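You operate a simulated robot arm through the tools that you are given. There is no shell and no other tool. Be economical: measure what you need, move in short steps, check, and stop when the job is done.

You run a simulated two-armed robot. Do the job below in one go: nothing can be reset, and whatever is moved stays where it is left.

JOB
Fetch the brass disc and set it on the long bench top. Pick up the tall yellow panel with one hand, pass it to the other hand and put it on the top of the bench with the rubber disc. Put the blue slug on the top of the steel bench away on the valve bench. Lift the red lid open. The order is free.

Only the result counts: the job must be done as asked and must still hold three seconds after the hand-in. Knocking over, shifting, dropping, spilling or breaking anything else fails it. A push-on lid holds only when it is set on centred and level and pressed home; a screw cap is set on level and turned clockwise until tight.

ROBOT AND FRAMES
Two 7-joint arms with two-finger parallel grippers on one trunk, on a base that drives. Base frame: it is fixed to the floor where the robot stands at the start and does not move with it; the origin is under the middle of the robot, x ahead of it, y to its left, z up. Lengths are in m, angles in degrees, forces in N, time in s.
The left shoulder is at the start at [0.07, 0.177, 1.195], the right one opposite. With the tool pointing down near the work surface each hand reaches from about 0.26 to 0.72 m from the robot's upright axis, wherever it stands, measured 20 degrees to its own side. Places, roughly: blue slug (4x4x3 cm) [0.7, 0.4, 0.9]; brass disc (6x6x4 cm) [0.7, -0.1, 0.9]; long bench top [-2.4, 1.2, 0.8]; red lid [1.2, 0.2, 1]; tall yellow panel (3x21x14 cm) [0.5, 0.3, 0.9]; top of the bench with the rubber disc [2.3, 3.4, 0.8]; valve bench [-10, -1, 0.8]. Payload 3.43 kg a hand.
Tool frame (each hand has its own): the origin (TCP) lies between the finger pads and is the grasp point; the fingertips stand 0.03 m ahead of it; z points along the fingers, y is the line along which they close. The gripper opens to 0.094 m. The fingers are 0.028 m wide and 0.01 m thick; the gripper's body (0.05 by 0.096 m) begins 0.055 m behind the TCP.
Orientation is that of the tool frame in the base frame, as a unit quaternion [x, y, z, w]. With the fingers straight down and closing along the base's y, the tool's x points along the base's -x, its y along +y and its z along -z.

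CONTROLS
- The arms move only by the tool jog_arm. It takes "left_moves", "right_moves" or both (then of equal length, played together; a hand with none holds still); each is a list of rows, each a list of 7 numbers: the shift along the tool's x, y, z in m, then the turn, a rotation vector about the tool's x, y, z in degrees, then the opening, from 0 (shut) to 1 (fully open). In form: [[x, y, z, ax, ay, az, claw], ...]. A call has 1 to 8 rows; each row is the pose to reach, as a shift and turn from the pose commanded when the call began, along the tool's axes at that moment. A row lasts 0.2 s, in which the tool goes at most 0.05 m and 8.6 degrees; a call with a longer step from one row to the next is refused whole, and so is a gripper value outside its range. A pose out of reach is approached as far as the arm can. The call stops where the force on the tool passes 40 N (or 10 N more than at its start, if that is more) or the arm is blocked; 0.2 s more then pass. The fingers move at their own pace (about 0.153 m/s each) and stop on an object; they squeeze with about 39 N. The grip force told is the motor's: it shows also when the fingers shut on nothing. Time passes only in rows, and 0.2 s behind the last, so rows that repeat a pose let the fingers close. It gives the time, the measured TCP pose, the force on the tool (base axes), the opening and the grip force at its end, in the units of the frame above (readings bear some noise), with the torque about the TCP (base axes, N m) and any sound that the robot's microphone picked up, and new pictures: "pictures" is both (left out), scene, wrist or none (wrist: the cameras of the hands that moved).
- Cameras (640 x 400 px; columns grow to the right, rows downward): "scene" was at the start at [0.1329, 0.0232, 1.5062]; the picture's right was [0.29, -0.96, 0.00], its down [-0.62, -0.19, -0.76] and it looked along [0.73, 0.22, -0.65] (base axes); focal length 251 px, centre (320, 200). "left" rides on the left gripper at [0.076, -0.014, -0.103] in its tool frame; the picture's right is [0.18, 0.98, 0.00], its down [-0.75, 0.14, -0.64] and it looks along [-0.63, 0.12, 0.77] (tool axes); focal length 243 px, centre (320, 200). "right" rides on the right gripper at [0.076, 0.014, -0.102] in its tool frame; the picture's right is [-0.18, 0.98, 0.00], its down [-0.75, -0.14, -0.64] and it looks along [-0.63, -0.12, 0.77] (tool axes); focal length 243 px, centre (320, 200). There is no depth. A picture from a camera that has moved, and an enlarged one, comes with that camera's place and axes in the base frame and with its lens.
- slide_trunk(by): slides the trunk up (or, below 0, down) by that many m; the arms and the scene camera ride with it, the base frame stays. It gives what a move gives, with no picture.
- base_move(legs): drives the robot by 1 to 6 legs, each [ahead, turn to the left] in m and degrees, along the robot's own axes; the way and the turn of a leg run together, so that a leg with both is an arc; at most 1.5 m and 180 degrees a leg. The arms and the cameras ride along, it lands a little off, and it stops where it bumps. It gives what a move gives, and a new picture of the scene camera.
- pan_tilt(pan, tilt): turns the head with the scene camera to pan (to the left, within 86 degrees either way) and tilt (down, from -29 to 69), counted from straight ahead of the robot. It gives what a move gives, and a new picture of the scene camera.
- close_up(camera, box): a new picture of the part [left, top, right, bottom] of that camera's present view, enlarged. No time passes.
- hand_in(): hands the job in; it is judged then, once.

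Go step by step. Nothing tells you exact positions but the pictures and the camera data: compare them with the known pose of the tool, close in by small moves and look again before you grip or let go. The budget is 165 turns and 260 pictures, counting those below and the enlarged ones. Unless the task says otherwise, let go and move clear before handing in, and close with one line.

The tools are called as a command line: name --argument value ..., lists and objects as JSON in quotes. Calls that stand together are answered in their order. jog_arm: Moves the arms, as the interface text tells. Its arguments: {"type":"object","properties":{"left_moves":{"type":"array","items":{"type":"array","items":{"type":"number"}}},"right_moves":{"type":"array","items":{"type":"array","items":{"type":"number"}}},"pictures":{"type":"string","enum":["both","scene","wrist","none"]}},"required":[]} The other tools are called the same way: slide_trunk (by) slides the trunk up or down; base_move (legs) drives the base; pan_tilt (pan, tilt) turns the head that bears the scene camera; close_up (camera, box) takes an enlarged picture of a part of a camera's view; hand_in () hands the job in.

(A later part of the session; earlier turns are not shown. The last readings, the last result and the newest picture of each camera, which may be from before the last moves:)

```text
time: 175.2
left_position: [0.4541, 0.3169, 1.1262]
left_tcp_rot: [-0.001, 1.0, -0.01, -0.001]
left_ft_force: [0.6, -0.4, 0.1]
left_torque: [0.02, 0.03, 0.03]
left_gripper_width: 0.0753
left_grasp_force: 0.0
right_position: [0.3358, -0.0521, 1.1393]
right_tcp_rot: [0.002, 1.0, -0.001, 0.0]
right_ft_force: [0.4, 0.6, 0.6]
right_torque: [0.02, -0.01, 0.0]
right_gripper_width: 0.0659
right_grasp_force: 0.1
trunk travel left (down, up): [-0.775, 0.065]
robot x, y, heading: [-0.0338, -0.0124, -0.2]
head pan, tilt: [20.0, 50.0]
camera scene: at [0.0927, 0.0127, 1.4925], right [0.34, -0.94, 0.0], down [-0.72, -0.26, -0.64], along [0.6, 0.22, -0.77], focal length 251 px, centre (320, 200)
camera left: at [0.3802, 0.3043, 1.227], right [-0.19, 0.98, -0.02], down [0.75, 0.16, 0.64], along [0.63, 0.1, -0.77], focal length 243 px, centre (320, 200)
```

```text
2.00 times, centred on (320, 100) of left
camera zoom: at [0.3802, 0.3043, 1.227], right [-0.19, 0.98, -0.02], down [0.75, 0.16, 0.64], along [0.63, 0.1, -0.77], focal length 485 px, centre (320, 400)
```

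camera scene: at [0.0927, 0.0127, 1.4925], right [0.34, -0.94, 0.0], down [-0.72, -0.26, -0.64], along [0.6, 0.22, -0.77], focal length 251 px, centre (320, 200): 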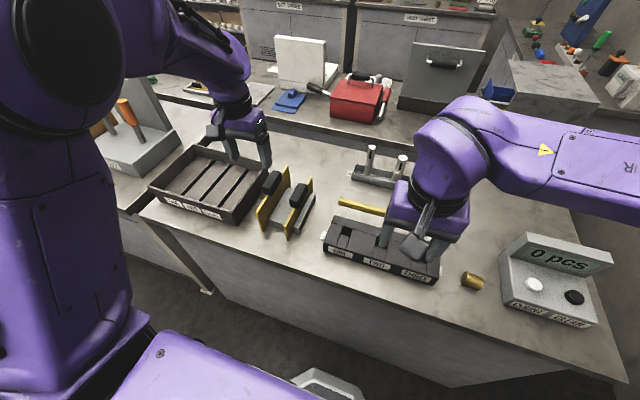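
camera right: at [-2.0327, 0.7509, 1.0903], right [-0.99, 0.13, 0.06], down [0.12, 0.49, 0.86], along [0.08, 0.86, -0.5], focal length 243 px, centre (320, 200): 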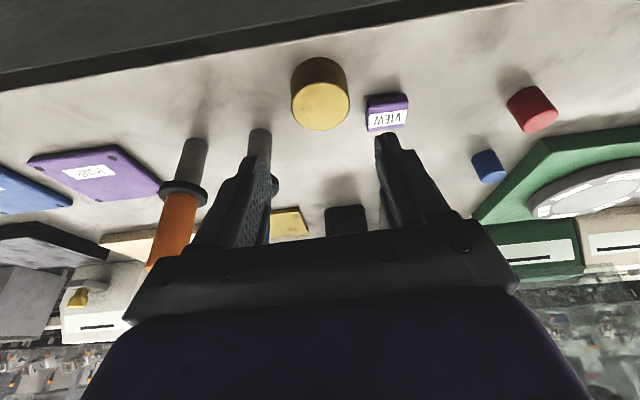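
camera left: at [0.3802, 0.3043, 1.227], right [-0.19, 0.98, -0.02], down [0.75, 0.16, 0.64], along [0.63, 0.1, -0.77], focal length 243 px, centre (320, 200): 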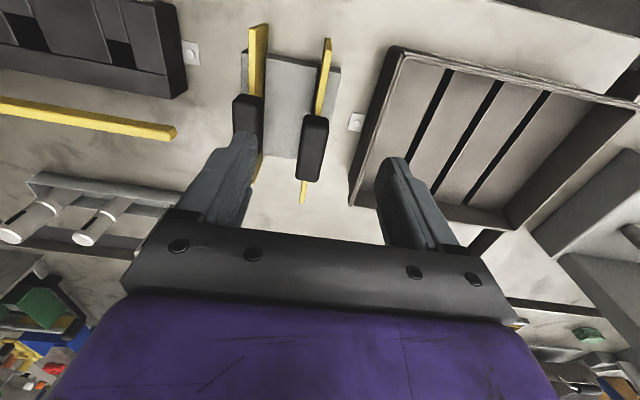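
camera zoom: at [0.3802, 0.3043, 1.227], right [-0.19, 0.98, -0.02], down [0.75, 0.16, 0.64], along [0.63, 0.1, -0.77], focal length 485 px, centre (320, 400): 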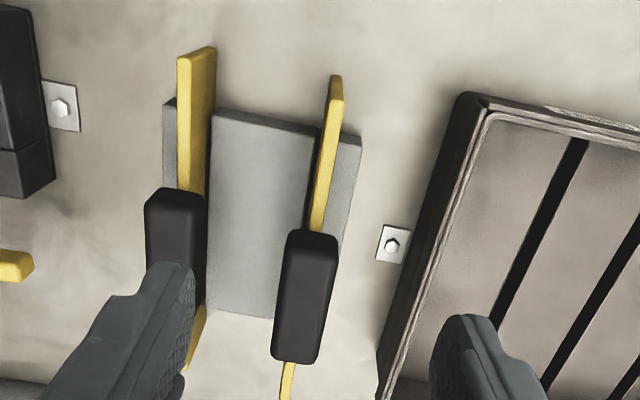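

The taller panel's handle is at about [0.517, 0.315], top z≈0.97, length 7.6 cm along x. Left will grip its far half from above (leaving the near half for the right hand). Moving over it.

jog_arm --left_moves '[[-0.04, -0.001, 0.01, 0, 0, 0, 0.8], [-0.081, -0.001, 0.03, 0, 0, 0, 0.8], [-0.081, -0.001, 0.065, 0, 0, 0, 0.8], [-0.081, -0.001, 0.1, 0, 0, 0, 0.8]]'

```text
time: 176.2
left_position: [0.5362, 0.3102, 1.024]
left_tcp_rot: [-0.001, 1.0, -0.012, -0.001]
left_ft_force: [0.1, -0.8, -0.1]
left_torque: [0.01, 0.02, 0.01]
left_gripper_width: 0.0751
left_grasp_force: 0.1
right_position: [0.3369, -0.051, 1.1396]
right_tcp_rot: [0.001, 1.0, -0.001, 0.0]
right_ft_force: [-0.3, 0.3, -0.3]
right_torque: [-0.01, 0.03, 0.01]
right_gripper_width: 0.0658
right_grasp_force: 0.2
trunk travel left (down, up): [-0.775, 0.065]
robot x, y, heading: [-0.0305, -0.0107, -0.1]
head pan, tilt: [20.0, 50.0]
camera scene: at [0.0921, 0.0128, 1.4926], right [0.34, -0.94, 0.0], down [-0.72, -0.26, -0.64], along [0.6, 0.22, -0.77], focal length 251 px, centre (320, 200)
camera left: at [0.462, 0.2984, 1.1264], right [-0.19, 0.98, -0.02], down [0.75, 0.16, 0.64], along [0.63, 0.1, -0.77], focal length 243 px, centre (320, 200)
```

scene: 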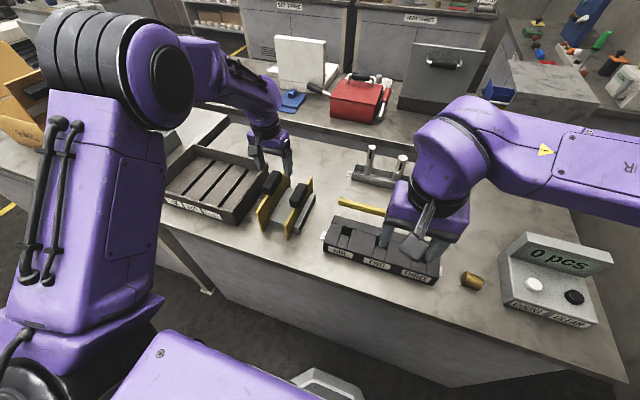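
left: 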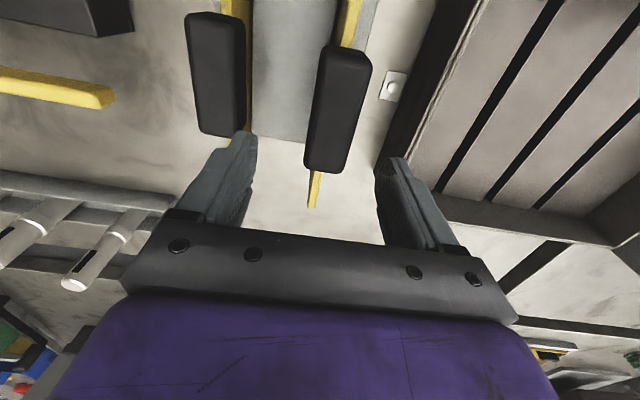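

Handle centre y≈0.317; TCP is 7 mm low in y with a 1.4° roll. Correcting and descending around the handle.

jog_arm --left_moves '[[0, 0.007, 0.005, -1.4, 0, 0, 0.8], [0, 0.007, 0.02, -1.4, 0, 0, 0.8], [0, 0.007, 0.04, -1.4, 0, 0, 0.8], [0, 0.007, 0.058, -1.4, 0, 0, 0.8]]'

```text
time: 177.2
left_position: [0.5358, 0.3199, 0.967]
left_tcp_rot: [-0.001, 1.0, 0.0, 0.0]
left_ft_force: [-0.2, 0.2, -0.2]
left_torque: [-0.01, 0.02, 0.0]
left_gripper_width: 0.0748
left_grasp_force: 0.0
right_position: [0.335, -0.05, 1.1403]
right_tcp_rot: [0.001, 1.0, 0.0, 0.0]
right_ft_force: [-0.2, 0.0, 0.9]
right_torque: [0.01, -0.01, 0.01]
right_gripper_width: 0.0654
right_grasp_force: 0.1
trunk travel left (down, up): [-0.775, 0.065]
robot x, y, heading: [-0.0349, -0.0104, -0.0]
head pan, tilt: [20.0, 50.0]
camera scene: at [0.0909, 0.0124, 1.4928], right [0.34, -0.94, 0.0], down [-0.72, -0.26, -0.64], along [0.6, 0.22, -0.77], focal length 251 px, centre (320, 200)
camera left: at [0.4607, 0.3052, 1.0687], right [-0.19, 0.98, 0.0], down [0.75, 0.14, 0.64], along [0.63, 0.12, -0.77], focal length 243 px, centre (320, 200)
```

scene: 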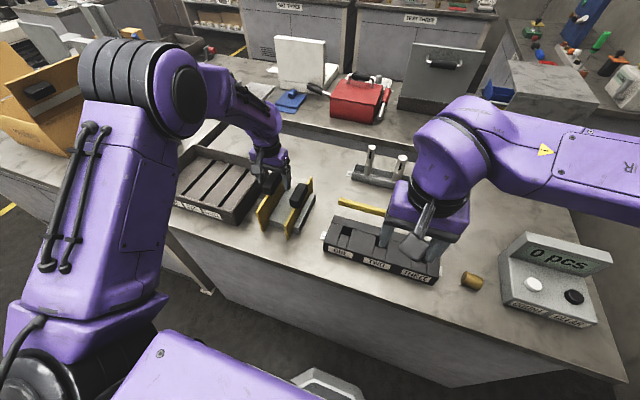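
left: 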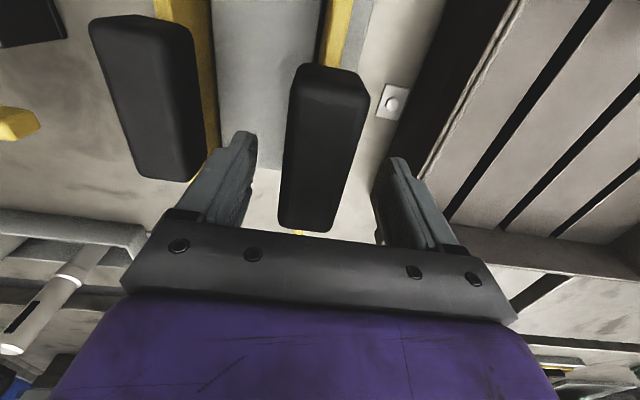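

Adjusting 4 mm sideways and closing on the handle.

jog_arm --left_moves '[[0, -0.004, 0.003, 0, 0, 0, 0.8], [0, -0.004, 0.003, 0, 0, 0, 0.4], [0, -0.004, 0.003, 0, 0, 0, 0], [0, -0.004, 0.003, 0, 0, 0, 0]]'

```text
time: 178.2
left_position: [0.5365, 0.3152, 0.9652]
left_tcp_rot: [-0.001, 1.0, 0.001, 0.0]
left_ft_force: [0.1, -0.1, -1.1]
left_torque: [-0.05, -0.15, -0.04]
left_gripper_width: 0.0339
left_grasp_force: 39.4
right_position: [0.3353, -0.0523, 1.1404]
right_tcp_rot: [0.0, 1.0, 0.0, 0.0]
right_ft_force: [-0.4, -0.2, -0.8]
right_torque: [-0.01, -0.04, -0.04]
right_gripper_width: 0.0657
right_grasp_force: 0.2
trunk travel left (down, up): [-0.775, 0.065]
robot x, y, heading: [-0.0359, -0.0102, -0.3]
head pan, tilt: [20.0, 50.0]
camera scene: at [0.0908, 0.0121, 1.4927], right [0.34, -0.94, 0.0], down [-0.72, -0.26, -0.64], along [0.6, 0.22, -0.77], focal length 251 px, centre (320, 200)
camera left: at [0.4614, 0.3007, 1.0657], right [-0.19, 0.98, 0.0], down [0.75, 0.14, 0.64], along [0.63, 0.12, -0.77], focal length 243 px, centre (320, 200)
```

scene: 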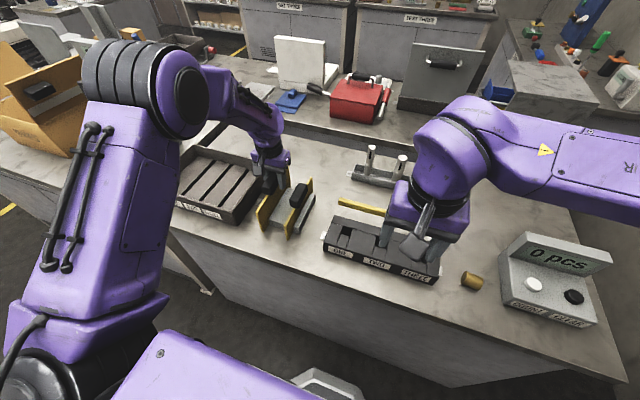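
left: 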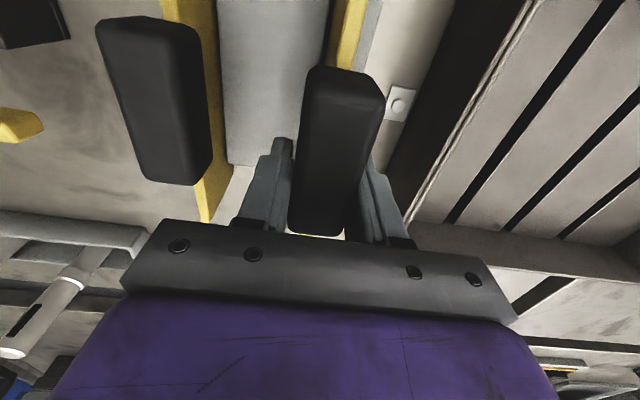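

Gripped (34 mm wide handle). Lifting straight out of the slot, slowly first.

jog_arm --left_moves '[[0, 0, -0.01, 0, 0, 0, 0], [0, 0, -0.025, 0, 0, 0, 0], [0, 0, -0.045, 0, 0, 0, 0], [0, 0, -0.07, 0, 0, 0, 0], [0, 0, -0.1, 0, 0, 0, 0]]'

```text
time: 179.4
left_position: [0.5319, 0.3155, 1.0665]
left_tcp_rot: [-0.001, 1.0, 0.001, -0.001]
left_ft_force: [-0.5, -0.2, -0.4]
left_torque: [0.01, -0.05, -0.02]
left_gripper_width: 0.0338
left_grasp_force: 39.0
right_position: [0.3339, -0.0512, 1.1389]
right_tcp_rot: [0.001, 1.0, 0.0, 0.001]
right_ft_force: [-0.8, 0.2, -0.3]
right_torque: [-0.03, 0.01, 0.0]
right_gripper_width: 0.0661
right_grasp_force: 0.1
trunk travel left (down, up): [-0.775, 0.065]
robot x, y, heading: [-0.0361, -0.0085, -0.3]
head pan, tilt: [20.0, 50.0]
camera scene: at [0.0897, 0.0118, 1.4928], right [0.34, -0.94, 0.0], down [-0.72, -0.26, -0.64], along [0.61, 0.22, -0.77], focal length 251 px, centre (320, 200)
camera left: at [0.4578, 0.3007, 1.168], right [-0.19, 0.98, 0.0], down [0.75, 0.14, 0.64], along [0.63, 0.12, -0.77], focal length 243 px, centre (320, 200)
```

scene: 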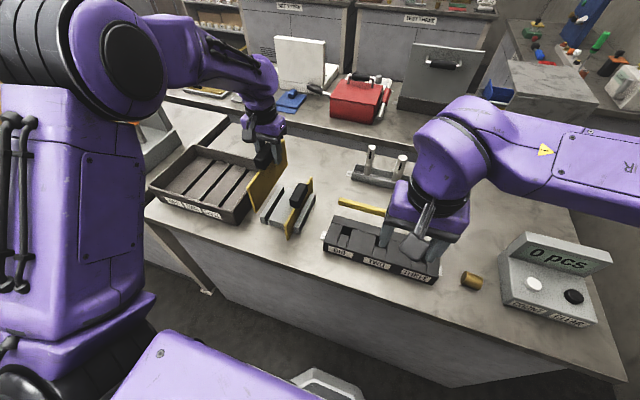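
left: 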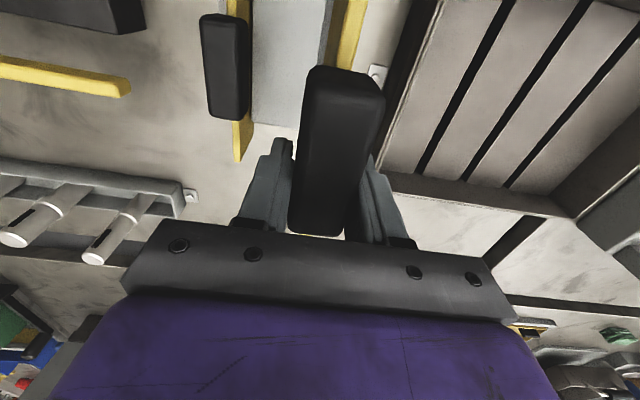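

Panel is out and light. Raising it and bringing it in front of the chest for the hand‑over.

jog_arm --left_moves '[[0, 0, -0.045, 0, 0, 0, 0], [0, 0, -0.09, 0, 0, 0, 0], [-0.003, -0.042, -0.1, 0, 0, 0, 0], [-0.006, -0.085, -0.107, 0, 0, 0, 0], [-0.009, -0.128, -0.114, 0, 0, 0, 0], [-0.012, -0.17, -0.121, 0, 0, 0, 0], [-0.015, -0.213, -0.128, 0, 0, 0, 0], [-0.018, -0.255, -0.134, 0, 0, 0, 0]]' --right_moves '[[0, -0.02, 0, 0, 0, 0, 0.7], [0, -0.04, 0, 0, 0, 0, 0.7], [0, -0.06, 0, 0, -5, 0, 0.7], [0, -0.08, 0, 0, -10, 0, 0.7], [0, -0.1, 0, 0, -15, 0, 0.7], [0, -0.1, 0, 0, -20, 0, 0.7], [0, -0.1, 0, 0, -25, 0, 0.7], [0, -0.1, 0, 0, -30, 0, 0.7]]'

```text
time: 181.2
left_position: [0.5524, 0.0553, 1.1976]
left_tcp_rot: [-0.001, 1.0, 0.002, 0.0]
left_ft_force: [-0.1, 0.1, -1.6]
left_torque: [0.02, -0.03, -0.01]
left_gripper_width: 0.0338
left_grasp_force: 39.1
right_position: [0.335, -0.1549, 1.1389]
right_tcp_rot: [0.002, 0.966, 0.0, 0.259]
right_ft_force: [0.5, -0.7, -1.3]
right_torque: [0.02, -0.02, 0.03]
right_gripper_width: 0.0658
right_grasp_force: 0.1
trunk travel left (down, up): [-0.775, 0.065]
robot x, y, heading: [-0.0328, -0.0146, -0.1]
head pan, tilt: [20.0, 50.0]
camera scene: at [0.0908, 0.0092, 1.4928], right [0.34, -0.94, 0.0], down [-0.72, -0.26, -0.64], along [0.6, 0.22, -0.77], focal length 251 px, centre (320, 200)
camera right: at [0.2176, -0.139, 1.1901], right [0.16, 0.98, 0.09], down [0.33, -0.14, 0.93], along [0.93, -0.12, -0.35], focal length 243 px, centre (320, 200)
camera left: at [0.478, 0.0409, 1.2989], right [-0.19, 0.98, 0.0], down [0.75, 0.14, 0.64], along [0.63, 0.12, -0.77], focal length 243 px, centre (320, 200)
```

scene: 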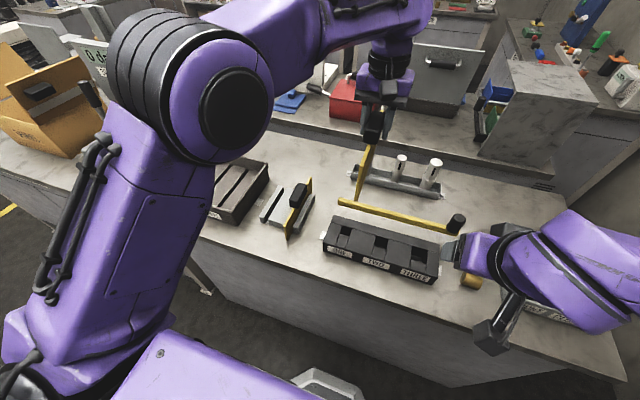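
right: 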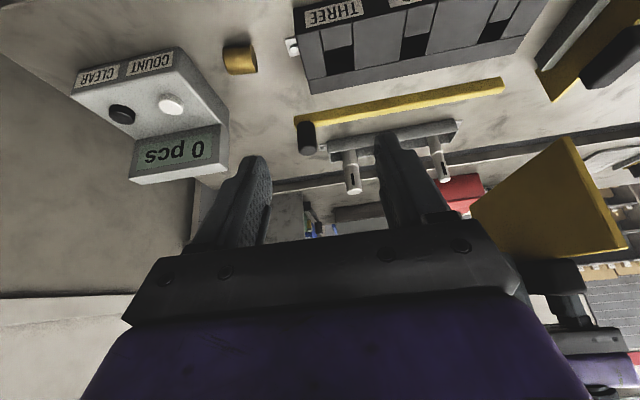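
left: 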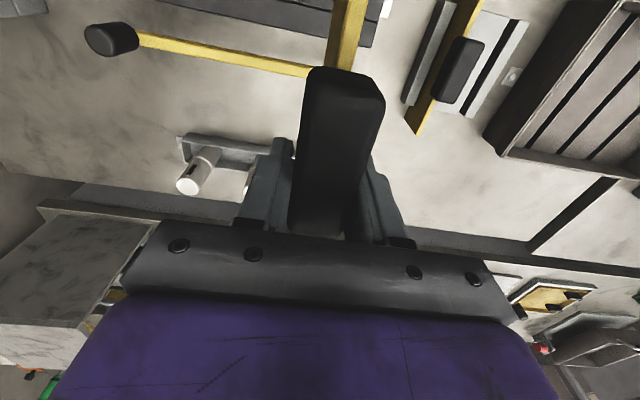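

Bringing the right hand (pitched towards horizontal) in from the robot side behind the handle.

jog_arm --right_moves '[[-0.0146, 0, -0.0154, 0, -7, 0, 0.7], [-0.0292, 0, -0.0308, 0, -14, 0, 0.7], [-0.0438, 0, -0.0462, 0, -21, 0, 0.7], [-0.0584, 0, -0.0616, 0, -28, 0, 0.7], [-0.073, 0, -0.077, 0, -35, 0, 0.7], [-0.073, 0.045, -0.077, 0, -35, 0, 0.7], [-0.073, 0.09, -0.077, 0, -35, 0, 0.7], [-0.073, 0.135, -0.077, 0, -35, 0, 0.7]]'

```text
time: 183.0
left_position: [0.5517, 0.0605, 1.1962]
left_tcp_rot: [-0.001, 1.0, 0.0, 0.0]
left_ft_force: [-0.6, -0.1, -0.9]
left_torque: [-0.01, -0.04, 0.0]
left_gripper_width: 0.034
left_grasp_force: 38.9
right_position: [0.3594, -0.0149, 1.2422]
right_tcp_rot: [0.001, 0.844, -0.001, 0.537]
right_ft_force: [-0.6, 0.8, 0.5]
right_torque: [-0.02, 0.01, -0.05]
right_gripper_width: 0.0658
right_grasp_force: 0.0
right hand out of reach, approached as far as the arm can: row 1, 2, 3, 4, 5
trunk travel left (down, up): [-0.775, 0.065]
robot x, y, heading: [-0.0328, -0.0136, -0.3]
head pan, tilt: [20.0, 50.0]
camera scene: at [0.0909, 0.015, 1.4926], right [0.34, -0.94, 0.0], down [-0.72, -0.26, -0.64], along [0.6, 0.22, -0.77], focal length 251 px, centre (320, 200)
camera right: at [0.2343, 0.0015, 1.2173], right [0.08, 0.98, 0.17], down [-0.26, -0.14, 0.95], along [0.96, -0.12, 0.25], focal length 243 px, centre (320, 200)
```

scene: 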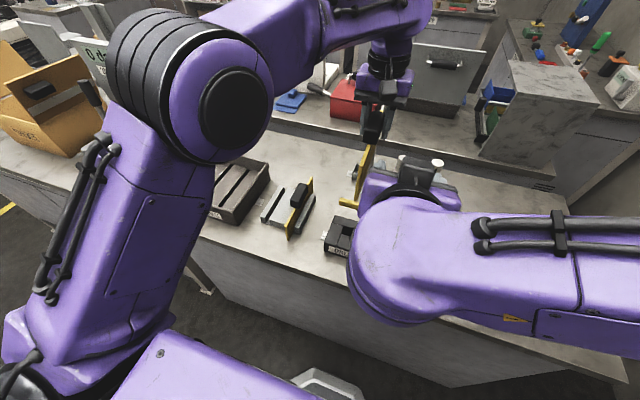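
right: 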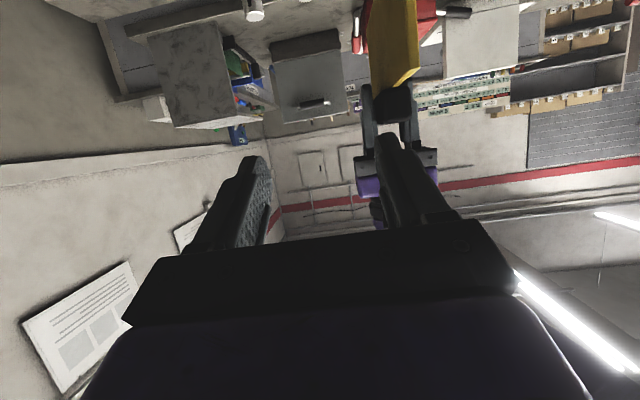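

The handle's near end and left fingers are visible: handle at y≈0.058. Sliding into line, then checking.

jog_arm --right_moves '[[0, 0.037, 0, 0, 0, 0, 0.7], [0, 0.074, 0, 0, 0, 0, 0.7], [-0.0137, 0.074, 0.0295, 0, 0, 0, 0.7], [-0.0275, 0.074, 0.059, 0, 0, 0, 0.7]]'

```text
time: 184.0
left_position: [0.5536, 0.0589, 1.1962]
left_tcp_rot: [-0.001, 1.0, 0.002, 0.0]
left_ft_force: [-0.6, -0.6, -0.8]
left_torque: [-0.01, -0.02, 0.0]
left_gripper_width: 0.0338
left_grasp_force: 38.8
right_position: [0.4273, 0.0568, 1.2432]
right_tcp_rot: [0.002, 0.844, -0.002, 0.536]
right_ft_force: [0.5, 0.7, 0.0]
right_torque: [-0.03, -0.04, 0.02]
right_gripper_width: 0.0657
right_grasp_force: 0.0
trunk travel left (down, up): [-0.775, 0.065]
robot x, y, heading: [-0.0347, -0.0167, -0.2]
head pan, tilt: [20.0, 50.0]
camera scene: at [0.0927, 0.0121, 1.4925], right [0.34, -0.94, 0.0], down [-0.72, -0.26, -0.64], along [0.6, 0.22, -0.77], focal length 251 px, centre (320, 200)
camera right: at [0.3016, 0.0709, 1.2171], right [0.08, 0.98, 0.17], down [-0.26, -0.14, 0.95], along [0.96, -0.12, 0.25], focal length 243 px, centre (320, 200)
```

scene: 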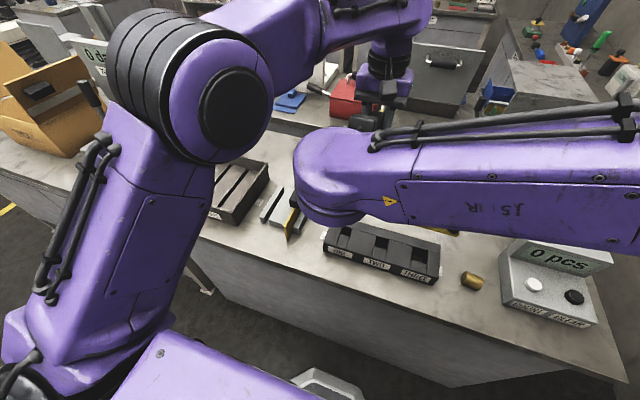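
right: 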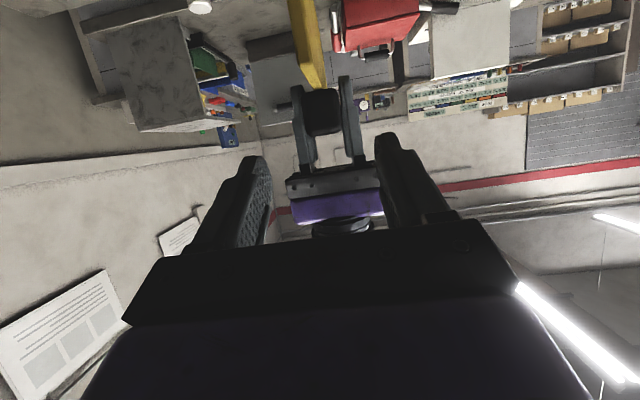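

Aligned. Advancing along the tool axis onto the near half of the handle.

jog_arm --right_moves '[[0.0007, 0.002, 0.02, 0, 0, 0, 0.7], [0.0013, 0.002, 0.04, 0, 0, 0, 0.7], [0.002, 0.002, 0.06, 0, 0, 0, 0.7], [0.0026, 0.002, 0.0795, 0, 0, 0, 0.7]]'

```text
time: 185.0
left_position: [0.553, 0.0584, 1.1976]
left_tcp_rot: [0.0, 1.0, 0.001, -0.001]
left_ft_force: [1.1, 0.0, -1.1]
left_torque: [-0.01, -0.05, 0.0]
left_gripper_width: 0.0339
left_grasp_force: 38.3
right_position: [0.4965, 0.0586, 1.2067]
right_tcp_rot: [0.0, 0.844, 0.0, 0.536]
right_ft_force: [0.9, 0.7, 0.5]
right_torque: [0.0, -0.02, 0.01]
right_gripper_width: 0.0656
right_grasp_force: 0.2
trunk travel left (down, up): [-0.775, 0.065]
robot x, y, heading: [-0.0336, -0.0109, -0.3]
head pan, tilt: [20.0, 50.0]
camera scene: at [0.0923, 0.012, 1.4926], right [0.34, -0.94, 0.0], down [-0.72, -0.26, -0.64], along [0.6, 0.22, -0.77], focal length 251 px, centre (320, 200)
camera right: at [0.3717, 0.0742, 1.1816], right [0.08, 0.98, 0.17], down [-0.26, -0.14, 0.95], along [0.96, -0.12, 0.25], focal length 243 px, centre (320, 200)
```

scene: 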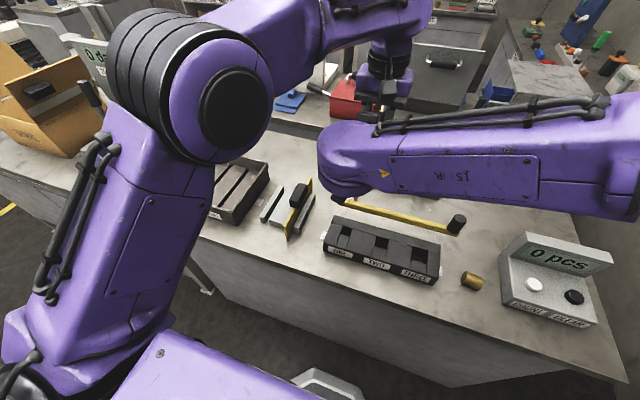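
right: 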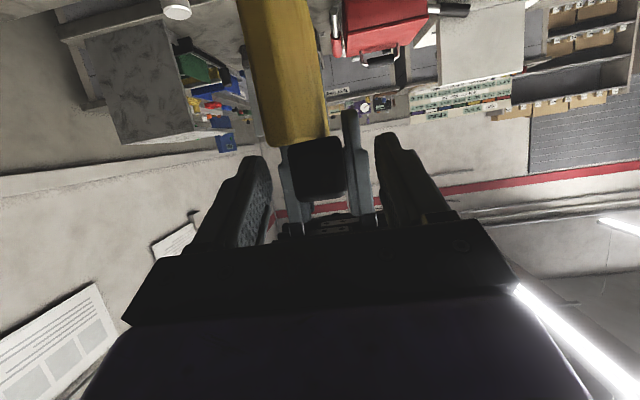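

The handle sits centred between the right fingers. Closing the right hand while left still holds.

jog_arm --right_moves '[[0, 0, 0, 0, 0, 0, 0.4], [0, 0, 0, 0, 0, 0, 0.1], [0, 0, 0, 0, 0, 0, 0]]' --pictures "wrist"

```text
time: 185.8
left_position: [0.5531, 0.059, 1.198]
left_tcp_rot: [-0.001, 1.0, 0.003, 0.0]
left_ft_force: [-2.6, 5.9, 0.2]
left_torque: [-0.05, -0.01, -0.23]
left_gripper_width: 0.0339
left_grasp_force: 38.5
right_position: [0.4959, 0.0584, 1.2087]
right_tcp_rot: [0.002, 0.843, -0.001, 0.537]
right_ft_force: [2.2, -5.6, -0.4]
right_torque: [0.02, 0.04, -0.12]
right_gripper_width: 0.0333
right_grasp_force: 38.8
trunk travel left (down, up): [-0.775, 0.065]
robot x, y, heading: [-0.0307, -0.0106, -0.2]
head pan, tilt: [20.0, 50.0]
camera right: at [0.3706, 0.0741, 1.1821], right [0.08, 0.98, 0.17], down [-0.26, -0.14, 0.95], along [0.96, -0.12, 0.25], focal length 243 px, centre (320, 200)
```

right: 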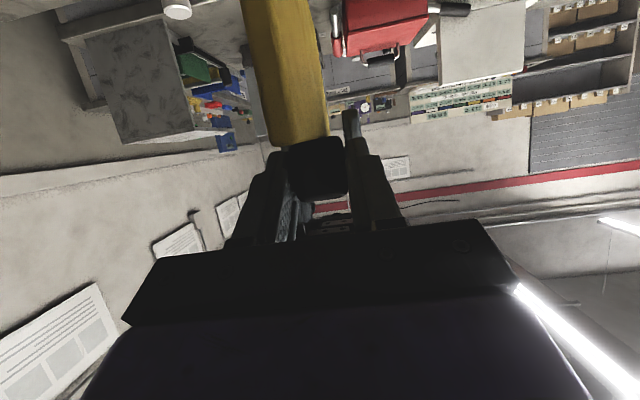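

Right holds it too. Left opens and moves straight up and away.

jog_arm --left_moves '[[0, 0, 0, 0, 0, 0, 0.6], [0, 0, 0, 0, 0, 0, 0.65], [-0.005, 0, -0.025, 0, 0, 0, 0.65], [-0.008, 0, -0.06, 0, 0, 0, 0.65], [-0.01, 0, -0.1, 0, 0, 0, 0.65], [-0.01, 0.045, -0.11, 0, 0, 0, 0.65], [-0.01, 0.09, -0.11, 0, 0, 0, 0.65], [-0.005, 0.135, -0.11, 0, 0, 0, 0.65]]' --right_moves '[[0, 0, 0, 0, 0, 0, 0], [0, 0, 0, 0, 0, 0, 0], [0, 0, 0, 0, 0, 0, 0], [0, 0, 0, 0, 0, 0, 0], [0, 0, 0, 0, 0, 0, 0], [0, 0, 0, 0, 0, 0, 0], [0, 0, 0, 0, 0, 0, 0], [0, 0, 0, 0, 0, 0, 0]]'

```text
time: 187.6
left_position: [0.5821, 0.1966, 1.3102]
left_tcp_rot: [-0.001, 1.0, 0.001, -0.001]
left_ft_force: [-0.9, 0.5, -0.1]
left_torque: [0.0, -0.01, -0.01]
left_gripper_width: 0.0611
left_grasp_force: 0.1
left hand out of reach, approached as far as the arm can: row 6, 7, 8
right_position: [0.4959, 0.0612, 1.2085]
right_tcp_rot: [0.001, 0.844, -0.001, 0.537]
right_ft_force: [0.6, -0.6, -1.7]
right_torque: [0.01, 0.1, -0.02]
right_gripper_width: 0.0332
right_grasp_force: 39.0
trunk travel left (down, up): [-0.775, 0.065]
robot x, y, heading: [-0.0315, -0.0157, -0.3]
head pan, tilt: [20.0, 50.0]
camera scene: at [0.0921, 0.0132, 1.4925], right [0.34, -0.94, 0.0], down [-0.72, -0.26, -0.64], along [0.6, 0.22, -0.77], focal length 251 px, centre (320, 200)
camera right: at [0.371, 0.0755, 1.1816], right [0.08, 0.98, 0.17], down [-0.26, -0.14, 0.95], along [0.96, -0.12, 0.25], focal length 243 px, centre (320, 200)
camera left: at [0.5082, 0.1816, 1.4125], right [-0.19, 0.98, 0.0], down [0.75, 0.14, 0.64], along [0.63, 0.12, -0.77], focal length 243 px, centre (320, 200)
```

scene: 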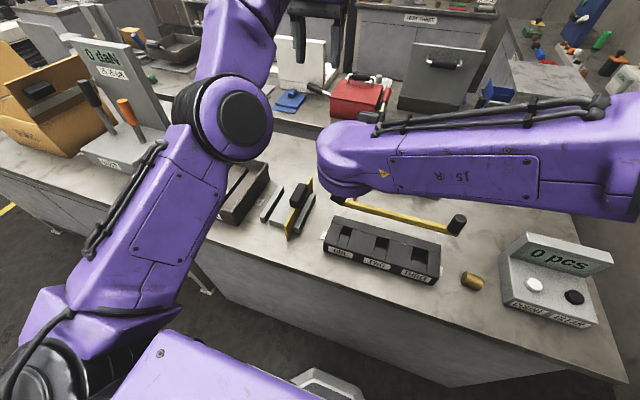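
right: 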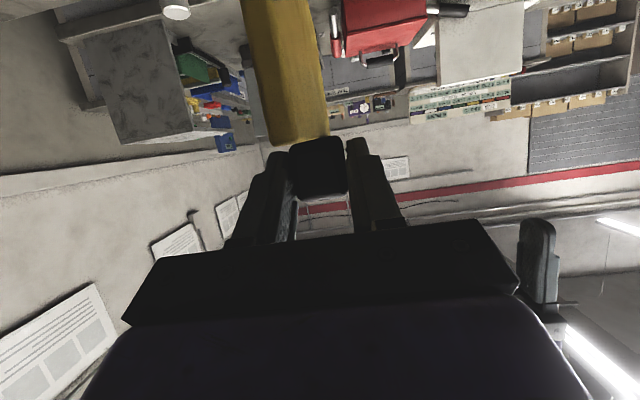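
left: 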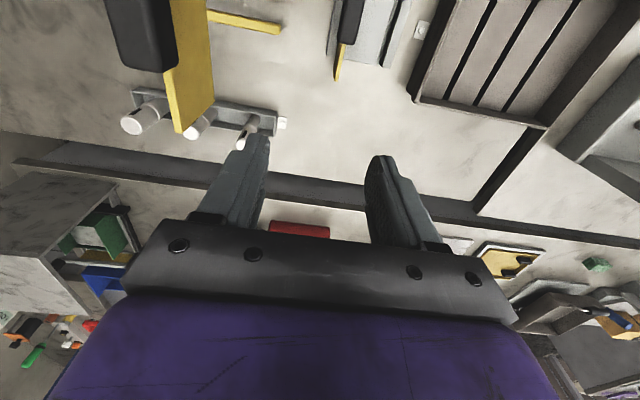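

Hand‑over done; the right hand holds the panel by its handle. Tucking both arms and backing out.

jog_arm --left_moves '[[0.03, 0.02, 0.02, 0, 0, 0, 0.65], [0.06, 0.04, 0.045, 0, 0, 0, 0.65], [0.09, 0.06, 0.07, 0, 0, 0, 0.65], [0.115, 0.08, 0.095, 0, 0, 0, 0.65], [0.14, 0.1, 0.12, 0, 0, 0, 0.65], [0.17, 0.115, 0.14, 0, 0, 0, 0.65], [0.2, 0.13, 0.16, 0, 0, 0, 0.65]]' --right_moves '[[0, -0.02, 0, 0, 0, 0, 0], [0, -0.05, 0, 0, 0, 0, 0], [0.005, -0.08, -0.01, 0, 0, 0, 0], [0.01, -0.1, -0.02, 0, 0, 0, 0], [0.015, -0.11, -0.033, 0, 0, 0, 0], [0.02, -0.11, -0.044, 0, 0, 0, 0], [0.0254, -0.11, -0.0544, 0, 0, 0, 0]]' --pictures "scene"

pan_tilt --pan 0 --tilt 20

base_move --legs '[[-0.35, 0], [0, 91], [1.5, 0], [0.6, 0]]'

```text
time: 189.2
left_position: [0.6063, 0.357, 1.231]
left_tcp_rot: [0.0, 1.0, -0.001, -0.001]
left_ft_force: [0.8, 0.2, 0.1]
left_torque: [-0.05, 0.02, 0.0]
left_gripper_width: 0.061
left_grasp_force: 0.0
left hand out of reach, approached as far as the arm can: row 1, 2, 3, 4, 5, 6, 7
right_position: [0.4354, -0.0489, 1.2059]
right_tcp_rot: [0.0, 0.844, -0.001, 0.537]
right_ft_force: [-0.4, -0.1, -1.3]
right_torque: [-0.03, 0.06, 0.02]
right_gripper_width: 0.0334
right_grasp_force: 39.2
trunk travel left (down, up): [-0.775, 0.065]
robot x, y, heading: [-0.0317, -0.0099, -0.2]
head pan, tilt: [20.0, 50.0]
camera scene: at [0.0906, 0.0144, 1.4927], right [0.34, -0.94, 0.0], down [-0.72, -0.26, -0.64], along [0.6, 0.22, -0.77], focal length 251 px, centre (320, 200)
```

scene: 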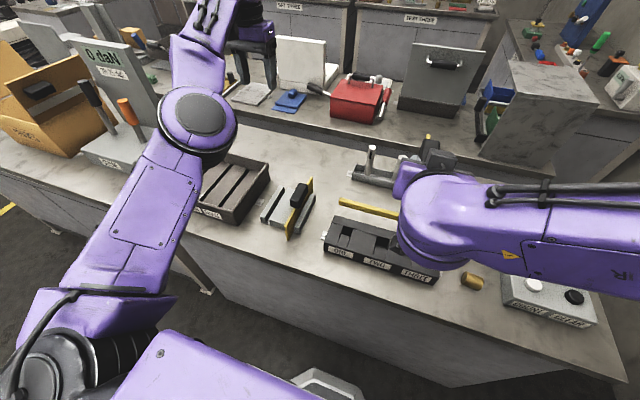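

```text
time: 190.2
left_position: [0.607, 0.3535, 1.2313]
left_tcp_rot: [-0.001, 1.0, 0.001, -0.001]
left_ft_force: [-0.5, -0.8, 0.1]
left_torque: [0.02, 0.01, 0.0]
left_gripper_width: 0.0611
left_grasp_force: 0.2
right_position: [0.4368, -0.0498, 1.2064]
right_tcp_rot: [0.001, 0.843, -0.001, 0.537]
right_ft_force: [0.3, 0.0, -0.3]
right_torque: [-0.02, 0.03, 0.01]
right_gripper_width: 0.0333
right_grasp_force: 39.3
trunk travel left (down, up): [-0.775, 0.065]
robot x, y, heading: [-0.0329, -0.0111, -0.3]
head pan, tilt: [0.0, 20.0]
camera scene: at [0.1115, -0.0148, 1.5382], right [0.0, -1.0, 0.0], down [-0.34, 0.0, -0.94], along [0.94, 0.0, -0.34], focal length 251 px, centre (320, 200)
```

scene: 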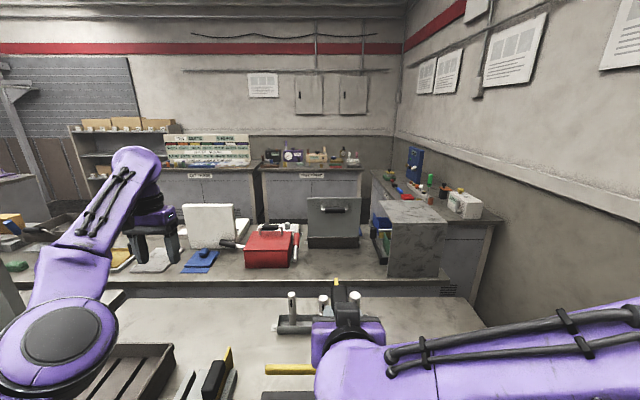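

```text
time: 206.2
left_position: [-0.7721, 2.6913, 1.2318]
left_tcp_rot: [0.713, -0.702, 0.0, 0.002]
left_ft_force: [0.6, -0.3, 0.5]
left_torque: [-0.03, 0.03, -0.02]
left_gripper_width: 0.061
left_grasp_force: 0.1
right_position: [-0.3655, 2.525, 1.2086]
right_tcp_rot: [0.599, -0.594, -0.382, -0.378]
right_ft_force: [-0.7, -0.3, -1.6]
right_torque: [-0.07, -0.03, -0.01]
right_gripper_width: 0.0334
right_grasp_force: 39.5
trunk travel left (down, up): [-0.775, 0.065]
robot x, y, heading: [-0.3966, 2.0546, 90.2]
head pan, tilt: [0.0, 20.0]
camera scene: at [-0.3971, 2.1975, 1.5384], right [1.0, 0.01, 0.0], down [0.0, -0.34, -0.94], along [-0.01, 0.94, -0.34], focal length 251 px, centre (320, 200)
```

scene: 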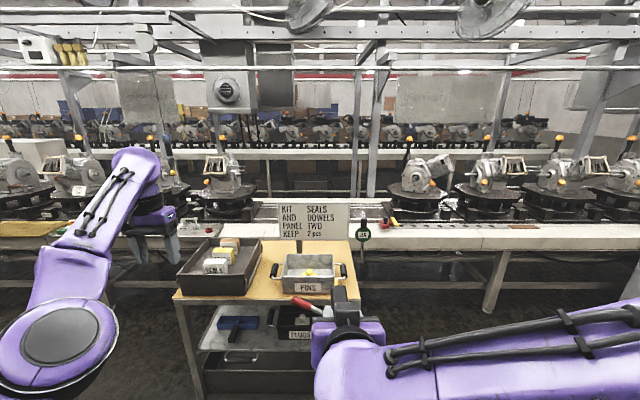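

A cart is ahead. I look right towards the target bench at [2.3, 3.4].

pan_tilt --pan -50 --tilt 20

pan_tilt --pan -86 --tilt 20

```text
time: 207.4
left_position: [-0.773, 2.6932, 1.2307]
left_tcp_rot: [0.712, -0.702, 0.0, 0.001]
left_ft_force: [0.2, -0.4, 0.1]
left_torque: [0.02, -0.01, 0.0]
left_gripper_width: 0.061
left_grasp_force: 0.1
right_position: [-0.3648, 2.5265, 1.2069]
right_tcp_rot: [0.6, -0.594, -0.381, -0.378]
right_ft_force: [0.4, -1.0, -2.1]
right_torque: [-0.04, 0.04, -0.04]
right_gripper_width: 0.0334
right_grasp_force: 38.9
trunk travel left (down, up): [-0.775, 0.065]
robot x, y, heading: [-0.3966, 2.054, 90.3]
head pan, tilt: [-50.0, 20.0]
camera scene: at [-0.3256, 2.1658, 1.5383], right [0.65, -0.76, 0.0], down [-0.26, -0.22, -0.94], along [0.71, 0.61, -0.34], focal length 251 px, centre (320, 200)
```

scene: 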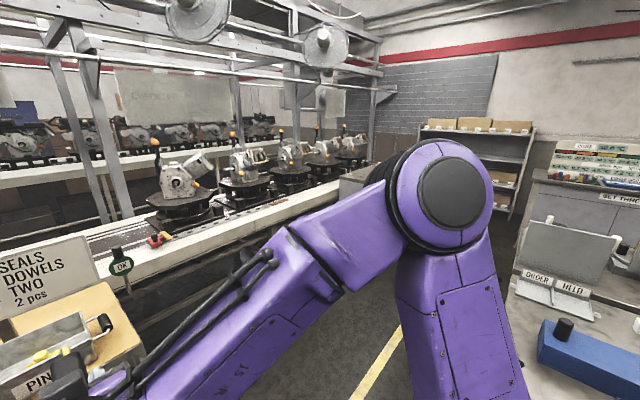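

```text
time: 208.4
left_position: [-0.7722, 2.6929, 1.2306]
left_tcp_rot: [0.712, -0.702, -0.001, 0.001]
left_ft_force: [0.4, 0.4, 0.2]
left_torque: [0.0, 0.02, 0.02]
left_gripper_width: 0.0609
left_grasp_force: 0.2
right_position: [-0.3648, 2.5262, 1.2071]
right_tcp_rot: [0.599, -0.593, -0.382, -0.378]
right_ft_force: [1.0, -0.2, -2.0]
right_torque: [-0.05, 0.01, 0.0]
right_gripper_width: 0.0336
right_grasp_force: 39.0
trunk travel left (down, up): [-0.775, 0.065]
robot x, y, heading: [-0.396, 2.0559, 90.6]
head pan, tilt: [-85.9, 20.0]
camera scene: at [-0.3037, 2.1127, 1.5383], right [0.08, -1.0, 0.0], down [-0.34, -0.03, -0.94], along [0.94, 0.07, -0.34], focal length 251 px, centre (320, 200)
```

scene: 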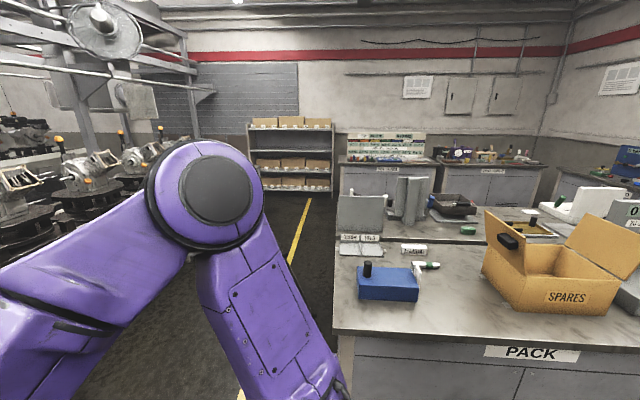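

The aisle towards +x lies at y≈2.6, between the PACK bench (to y≈2.1) and the conveyor line (from y≈3.3). I tuck the left arm and drive into it diagonally.

jog_arm --left_moves '[[0.045, -0.005, 0.015, 0, 0, 0, 0.65], [0.09, -0.01, 0.03, 0, 0, 0, 0.65], [0.135, -0.015, 0.045, 0, 0, 0, 0.65], [0.18, -0.02, 0.06, 0, 0, 0, 0.65], [0.22, -0.025, 0.08, 0, 0, 0, 0.65]]' --pictures "none"

base_move --legs '[[0, -40], [0.7, 0], [0, -50]]'

pan_tilt --pan 15 --tilt 20

```text
time: 209.6
left_position: [-0.7839, 2.6872, 1.2367]
left_tcp_rot: [0.712, -0.702, 0.001, 0.003]
left_ft_force: [0.1, -0.7, -0.9]
left_torque: [-0.01, 0.01, -0.01]
left_gripper_width: 0.0611
left_grasp_force: 0.0
left hand out of reach, approached as far as the arm can: row 1, 2, 3, 4, 5
right_position: [-0.3648, 2.5265, 1.2062]
right_tcp_rot: [0.598, -0.594, -0.382, -0.379]
right_ft_force: [0.2, 0.3, -1.6]
right_torque: [-0.04, 0.0, 0.01]
right_gripper_width: 0.0333
right_grasp_force: 39.0
trunk travel left (down, up): [-0.775, 0.065]
robot x, y, heading: [-0.3981, 2.0538, 90.5]
head pan, tilt: [-85.9, 20.0]
```

```text
time: 217.7
left_position: [0.6931, 2.9838, 1.2365]
left_tcp_rot: [-0.006, 1.0, 0.001, -0.002]
left_ft_force: [0.2, 0.2, -0.4]
left_torque: [0.03, 0.0, 0.02]
left_gripper_width: 0.0611
left_grasp_force: 0.1
right_position: [0.5316, 2.5648, 1.2078]
right_tcp_rot: [-0.003, 0.844, 0.002, 0.537]
right_ft_force: [-0.3, 0.7, -1.6]
right_torque: [-0.03, 0.03, -0.01]
right_gripper_width: 0.0335
right_grasp_force: 38.9
trunk travel left (down, up): [-0.775, 0.065]
robot x, y, heading: [0.0601, 2.5968, 0.6]
head pan, tilt: [-85.9, 20.0]
camera scene: at [0.1212, 2.5057, 1.5384], right [-1.0, -0.08, 0.0], down [-0.03, 0.34, -0.94], along [0.07, -0.94, -0.34], focal length 251 px, centre (320, 200)
```

scene: 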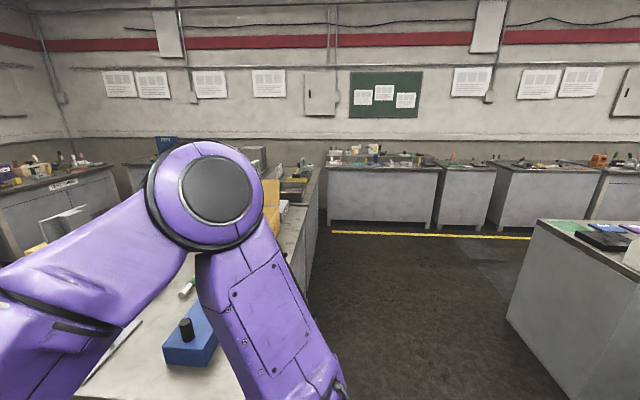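

```text
time: 219.4
left_position: [0.6931, 2.9844, 1.2369]
left_tcp_rot: [-0.006, 1.0, 0.001, -0.003]
left_ft_force: [-0.8, 0.5, 1.1]
left_torque: [0.02, 0.01, 0.0]
left_gripper_width: 0.0613
left_grasp_force: 0.1
right_position: [0.5326, 2.5657, 1.2066]
right_tcp_rot: [-0.002, 0.843, 0.001, 0.538]
right_ft_force: [0.5, -0.7, -1.1]
right_torque: [0.01, 0.08, -0.01]
right_gripper_width: 0.0335
right_grasp_force: 39.2
trunk travel left (down, up): [-0.775, 0.065]
robot x, y, heading: [0.0607, 2.5999, 0.4]
head pan, tilt: [15.0, 20.0]
camera scene: at [0.2039, 2.6227, 1.5383], right [0.26, -0.96, 0.0], down [-0.33, -0.09, -0.94], along [0.91, 0.25, -0.34], focal length 251 px, centre (320, 200)
```

scene: 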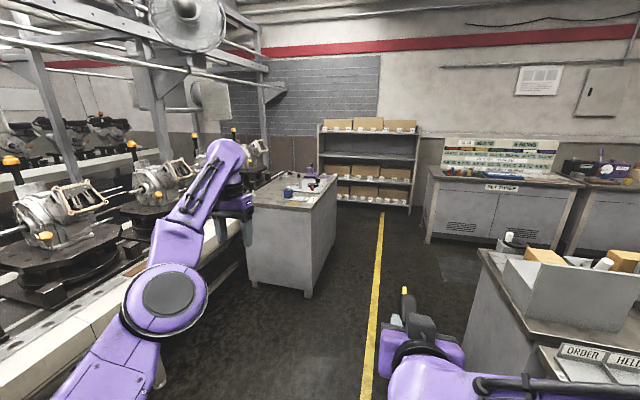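

The target bench stands at the end of the conveyor (x 1.8–2.8, front edge y≈3.12). The left arm seems caught near a joint limit; I try to fold it by going down first.

jog_arm --left_moves '[[0.0, -0.02, 0.035, 0, 0, 0, 0.65], [0.0, -0.04, 0.07, 0, 0, 0, 0.65], [0.02, -0.06, 0.1, 0, 0, 0, 0.65], [0.05, -0.08, 0.12, 0, 0, 0, 0.65], [0.09, -0.08, 0.12, 0, 0, 0, 0.65], [0.13, -0.08, 0.12, 0, 0, 0, 0.65]]' --pictures "scene"

```text
time: 220.8
left_position: [0.7317, 2.9215, 1.1509]
left_tcp_rot: [-0.006, 1.0, 0.001, -0.001]
left_ft_force: [-0.5, -0.9, 0.2]
left_torque: [0.02, 0.0, 0.0]
left_gripper_width: 0.0608
left_grasp_force: 0.0
left hand out of reach, approached as far as the arm can: row 1, 2, 3, 4, 5, 6
right_position: [0.5321, 2.5644, 1.2076]
right_tcp_rot: [-0.003, 0.843, 0.001, 0.538]
right_ft_force: [0.5, -0.2, -1.7]
right_torque: [0.01, 0.1, 0.0]
right_gripper_width: 0.0335
right_grasp_force: 38.7
trunk travel left (down, up): [-0.775, 0.065]
robot x, y, heading: [0.0657, 2.5952, 0.3]
head pan, tilt: [15.0, 20.0]
camera scene: at [0.2033, 2.6228, 1.5383], right [0.26, -0.96, 0.0], down [-0.33, -0.09, -0.94], along [0.91, 0.25, -0.34], focal length 251 px, centre (320, 200)
```

scene: 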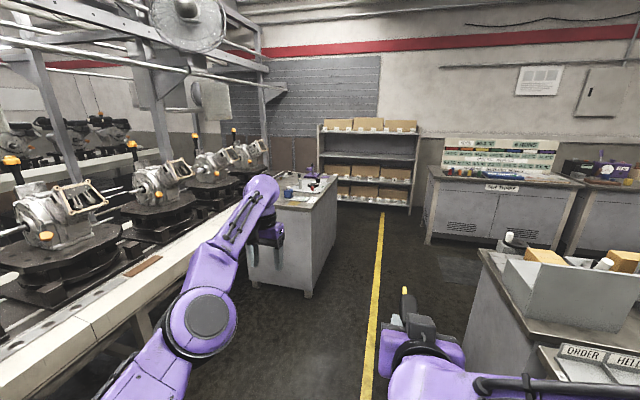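

The elbow seems to be stuck straight; I try retracting with a wrist pitch to break the singular posture.

jog_arm --left_moves '[[0.02, 0, 0, 0, -8, 0, 0.65], [0.05, 0, -0.01, 0, -16, 0, 0.65], [0.09, 0, -0.02, 0, -24, 0, 0.65], [0.13, 0, -0.03, 0, -32, 0, 0.65], [0.17, 0, -0.03, 0, -38, 0, 0.65], [0.2, 0, -0.03, 0, -38, 0, 0.65]]' --pictures "none"

```text
time: 222.2
left_position: [0.7891, 3.0223, 1.3038]
left_tcp_rot: [-0.005, 0.946, 0.003, 0.324]
left_ft_force: [0.4, -0.9, 0.5]
left_torque: [-0.01, 0.03, 0.01]
left_gripper_width: 0.061
left_grasp_force: 0.1
left hand out of reach, approached as far as the arm can: row 1, 2, 3, 4, 5, 6
right_position: [0.532, 2.5655, 1.2074]
right_tcp_rot: [-0.003, 0.843, 0.002, 0.537]
right_ft_force: [0.0, -0.2, -1.2]
right_torque: [0.0, 0.07, -0.02]
right_gripper_width: 0.0334
right_grasp_force: 38.8
trunk travel left (down, up): [-0.775, 0.065]
robot x, y, heading: [0.06, 2.6005, 0.5]
head pan, tilt: [15.0, 20.0]
```

jog_arm --left_moves '[[0.043, 0, 0.014, 0, 0, 0, 0.65], [0.086, 0, 0.028, 0, 0, 0, 0.65], [0.129, 0, 0.042, 0, 0, 0, 0.65], [0.172, 0, 0.056, 0, 0, 0, 0.65], [0.214, 0, 0.07, 0, 0, 0, 0.65], [0.257, 0, 0.085, 0, 0, 0, 0.65], [0.3, 0, 0.1, 0, 0, 0, 0.65], [0.343, 0, 0.113, 0, 0, 0, 0.65]]' --pictures "none"

```text
time: 224.0
left_position: [0.8103, 3.114, 0.9996]
left_tcp_rot: [-0.004, 0.946, 0.002, 0.325]
left_ft_force: [-1.0, -0.6, -0.5]
left_torque: [0.0, 0.04, -0.04]
left_gripper_width: 0.0612
left_grasp_force: 0.0
left hand out of reach, approached as far as the arm can: row 1, 2, 3, 4, 5, 6, 7, 8
right_position: [0.5309, 2.5659, 1.2082]
right_tcp_rot: [-0.003, 0.844, 0.002, 0.537]
right_ft_force: [0.0, -0.6, -0.9]
right_torque: [0.0, 0.04, 0.01]
right_gripper_width: 0.0334
right_grasp_force: 39.2
trunk travel left (down, up): [-0.775, 0.065]
robot x, y, heading: [0.0622, 2.5988, 0.3]
head pan, tilt: [15.0, 20.0]
```

jog_arm --left_moves '[[0.01, -0.043, 0, 0, 0, 0, 0.65], [0.02, -0.086, 0, 0, 0, 0, 0.65], [0.03, -0.129, 0, 0, 0, 0, 0.65], [0.04, -0.172, 0, 0, 0, 0, 0.65], [0.05, -0.215, 0, 0, 0, 0, 0.65], [0.06, -0.258, 0, 0, 0, 0, 0.65], [0.07, -0.3, 0, 0, 0, 0, 0.65]]' --pictures "scene"

```text
time: 225.6
left_position: [0.773, 2.8182, 0.9563]
left_tcp_rot: [-0.008, 0.946, 0.006, 0.323]
left_ft_force: [0.1, -0.2, -1.3]
left_torque: [0.03, 0.01, 0.01]
left_gripper_width: 0.0609
left_grasp_force: 0.1
left hand out of reach, approached as far as the arm can: row 1, 2, 3, 4, 5
right_position: [0.5364, 2.5625, 1.2059]
right_tcp_rot: [-0.003, 0.844, 0.003, 0.536]
right_ft_force: [0.4, 0.8, -2.1]
right_torque: [0.01, 0.07, 0.0]
right_gripper_width: 0.0333
right_grasp_force: 38.5
trunk travel left (down, up): [-0.775, 0.065]
robot x, y, heading: [0.0616, 2.6004, 0.4]
head pan, tilt: [15.0, 20.0]
camera scene: at [0.2085, 2.6187, 1.538], right [0.26, -0.96, 0.0], down [-0.33, -0.09, -0.94], along [0.91, 0.25, -0.34], focal length 251 px, centre (320, 200)
```

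scene: 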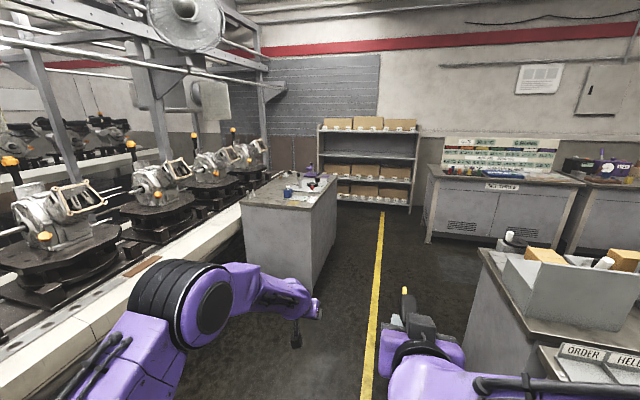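

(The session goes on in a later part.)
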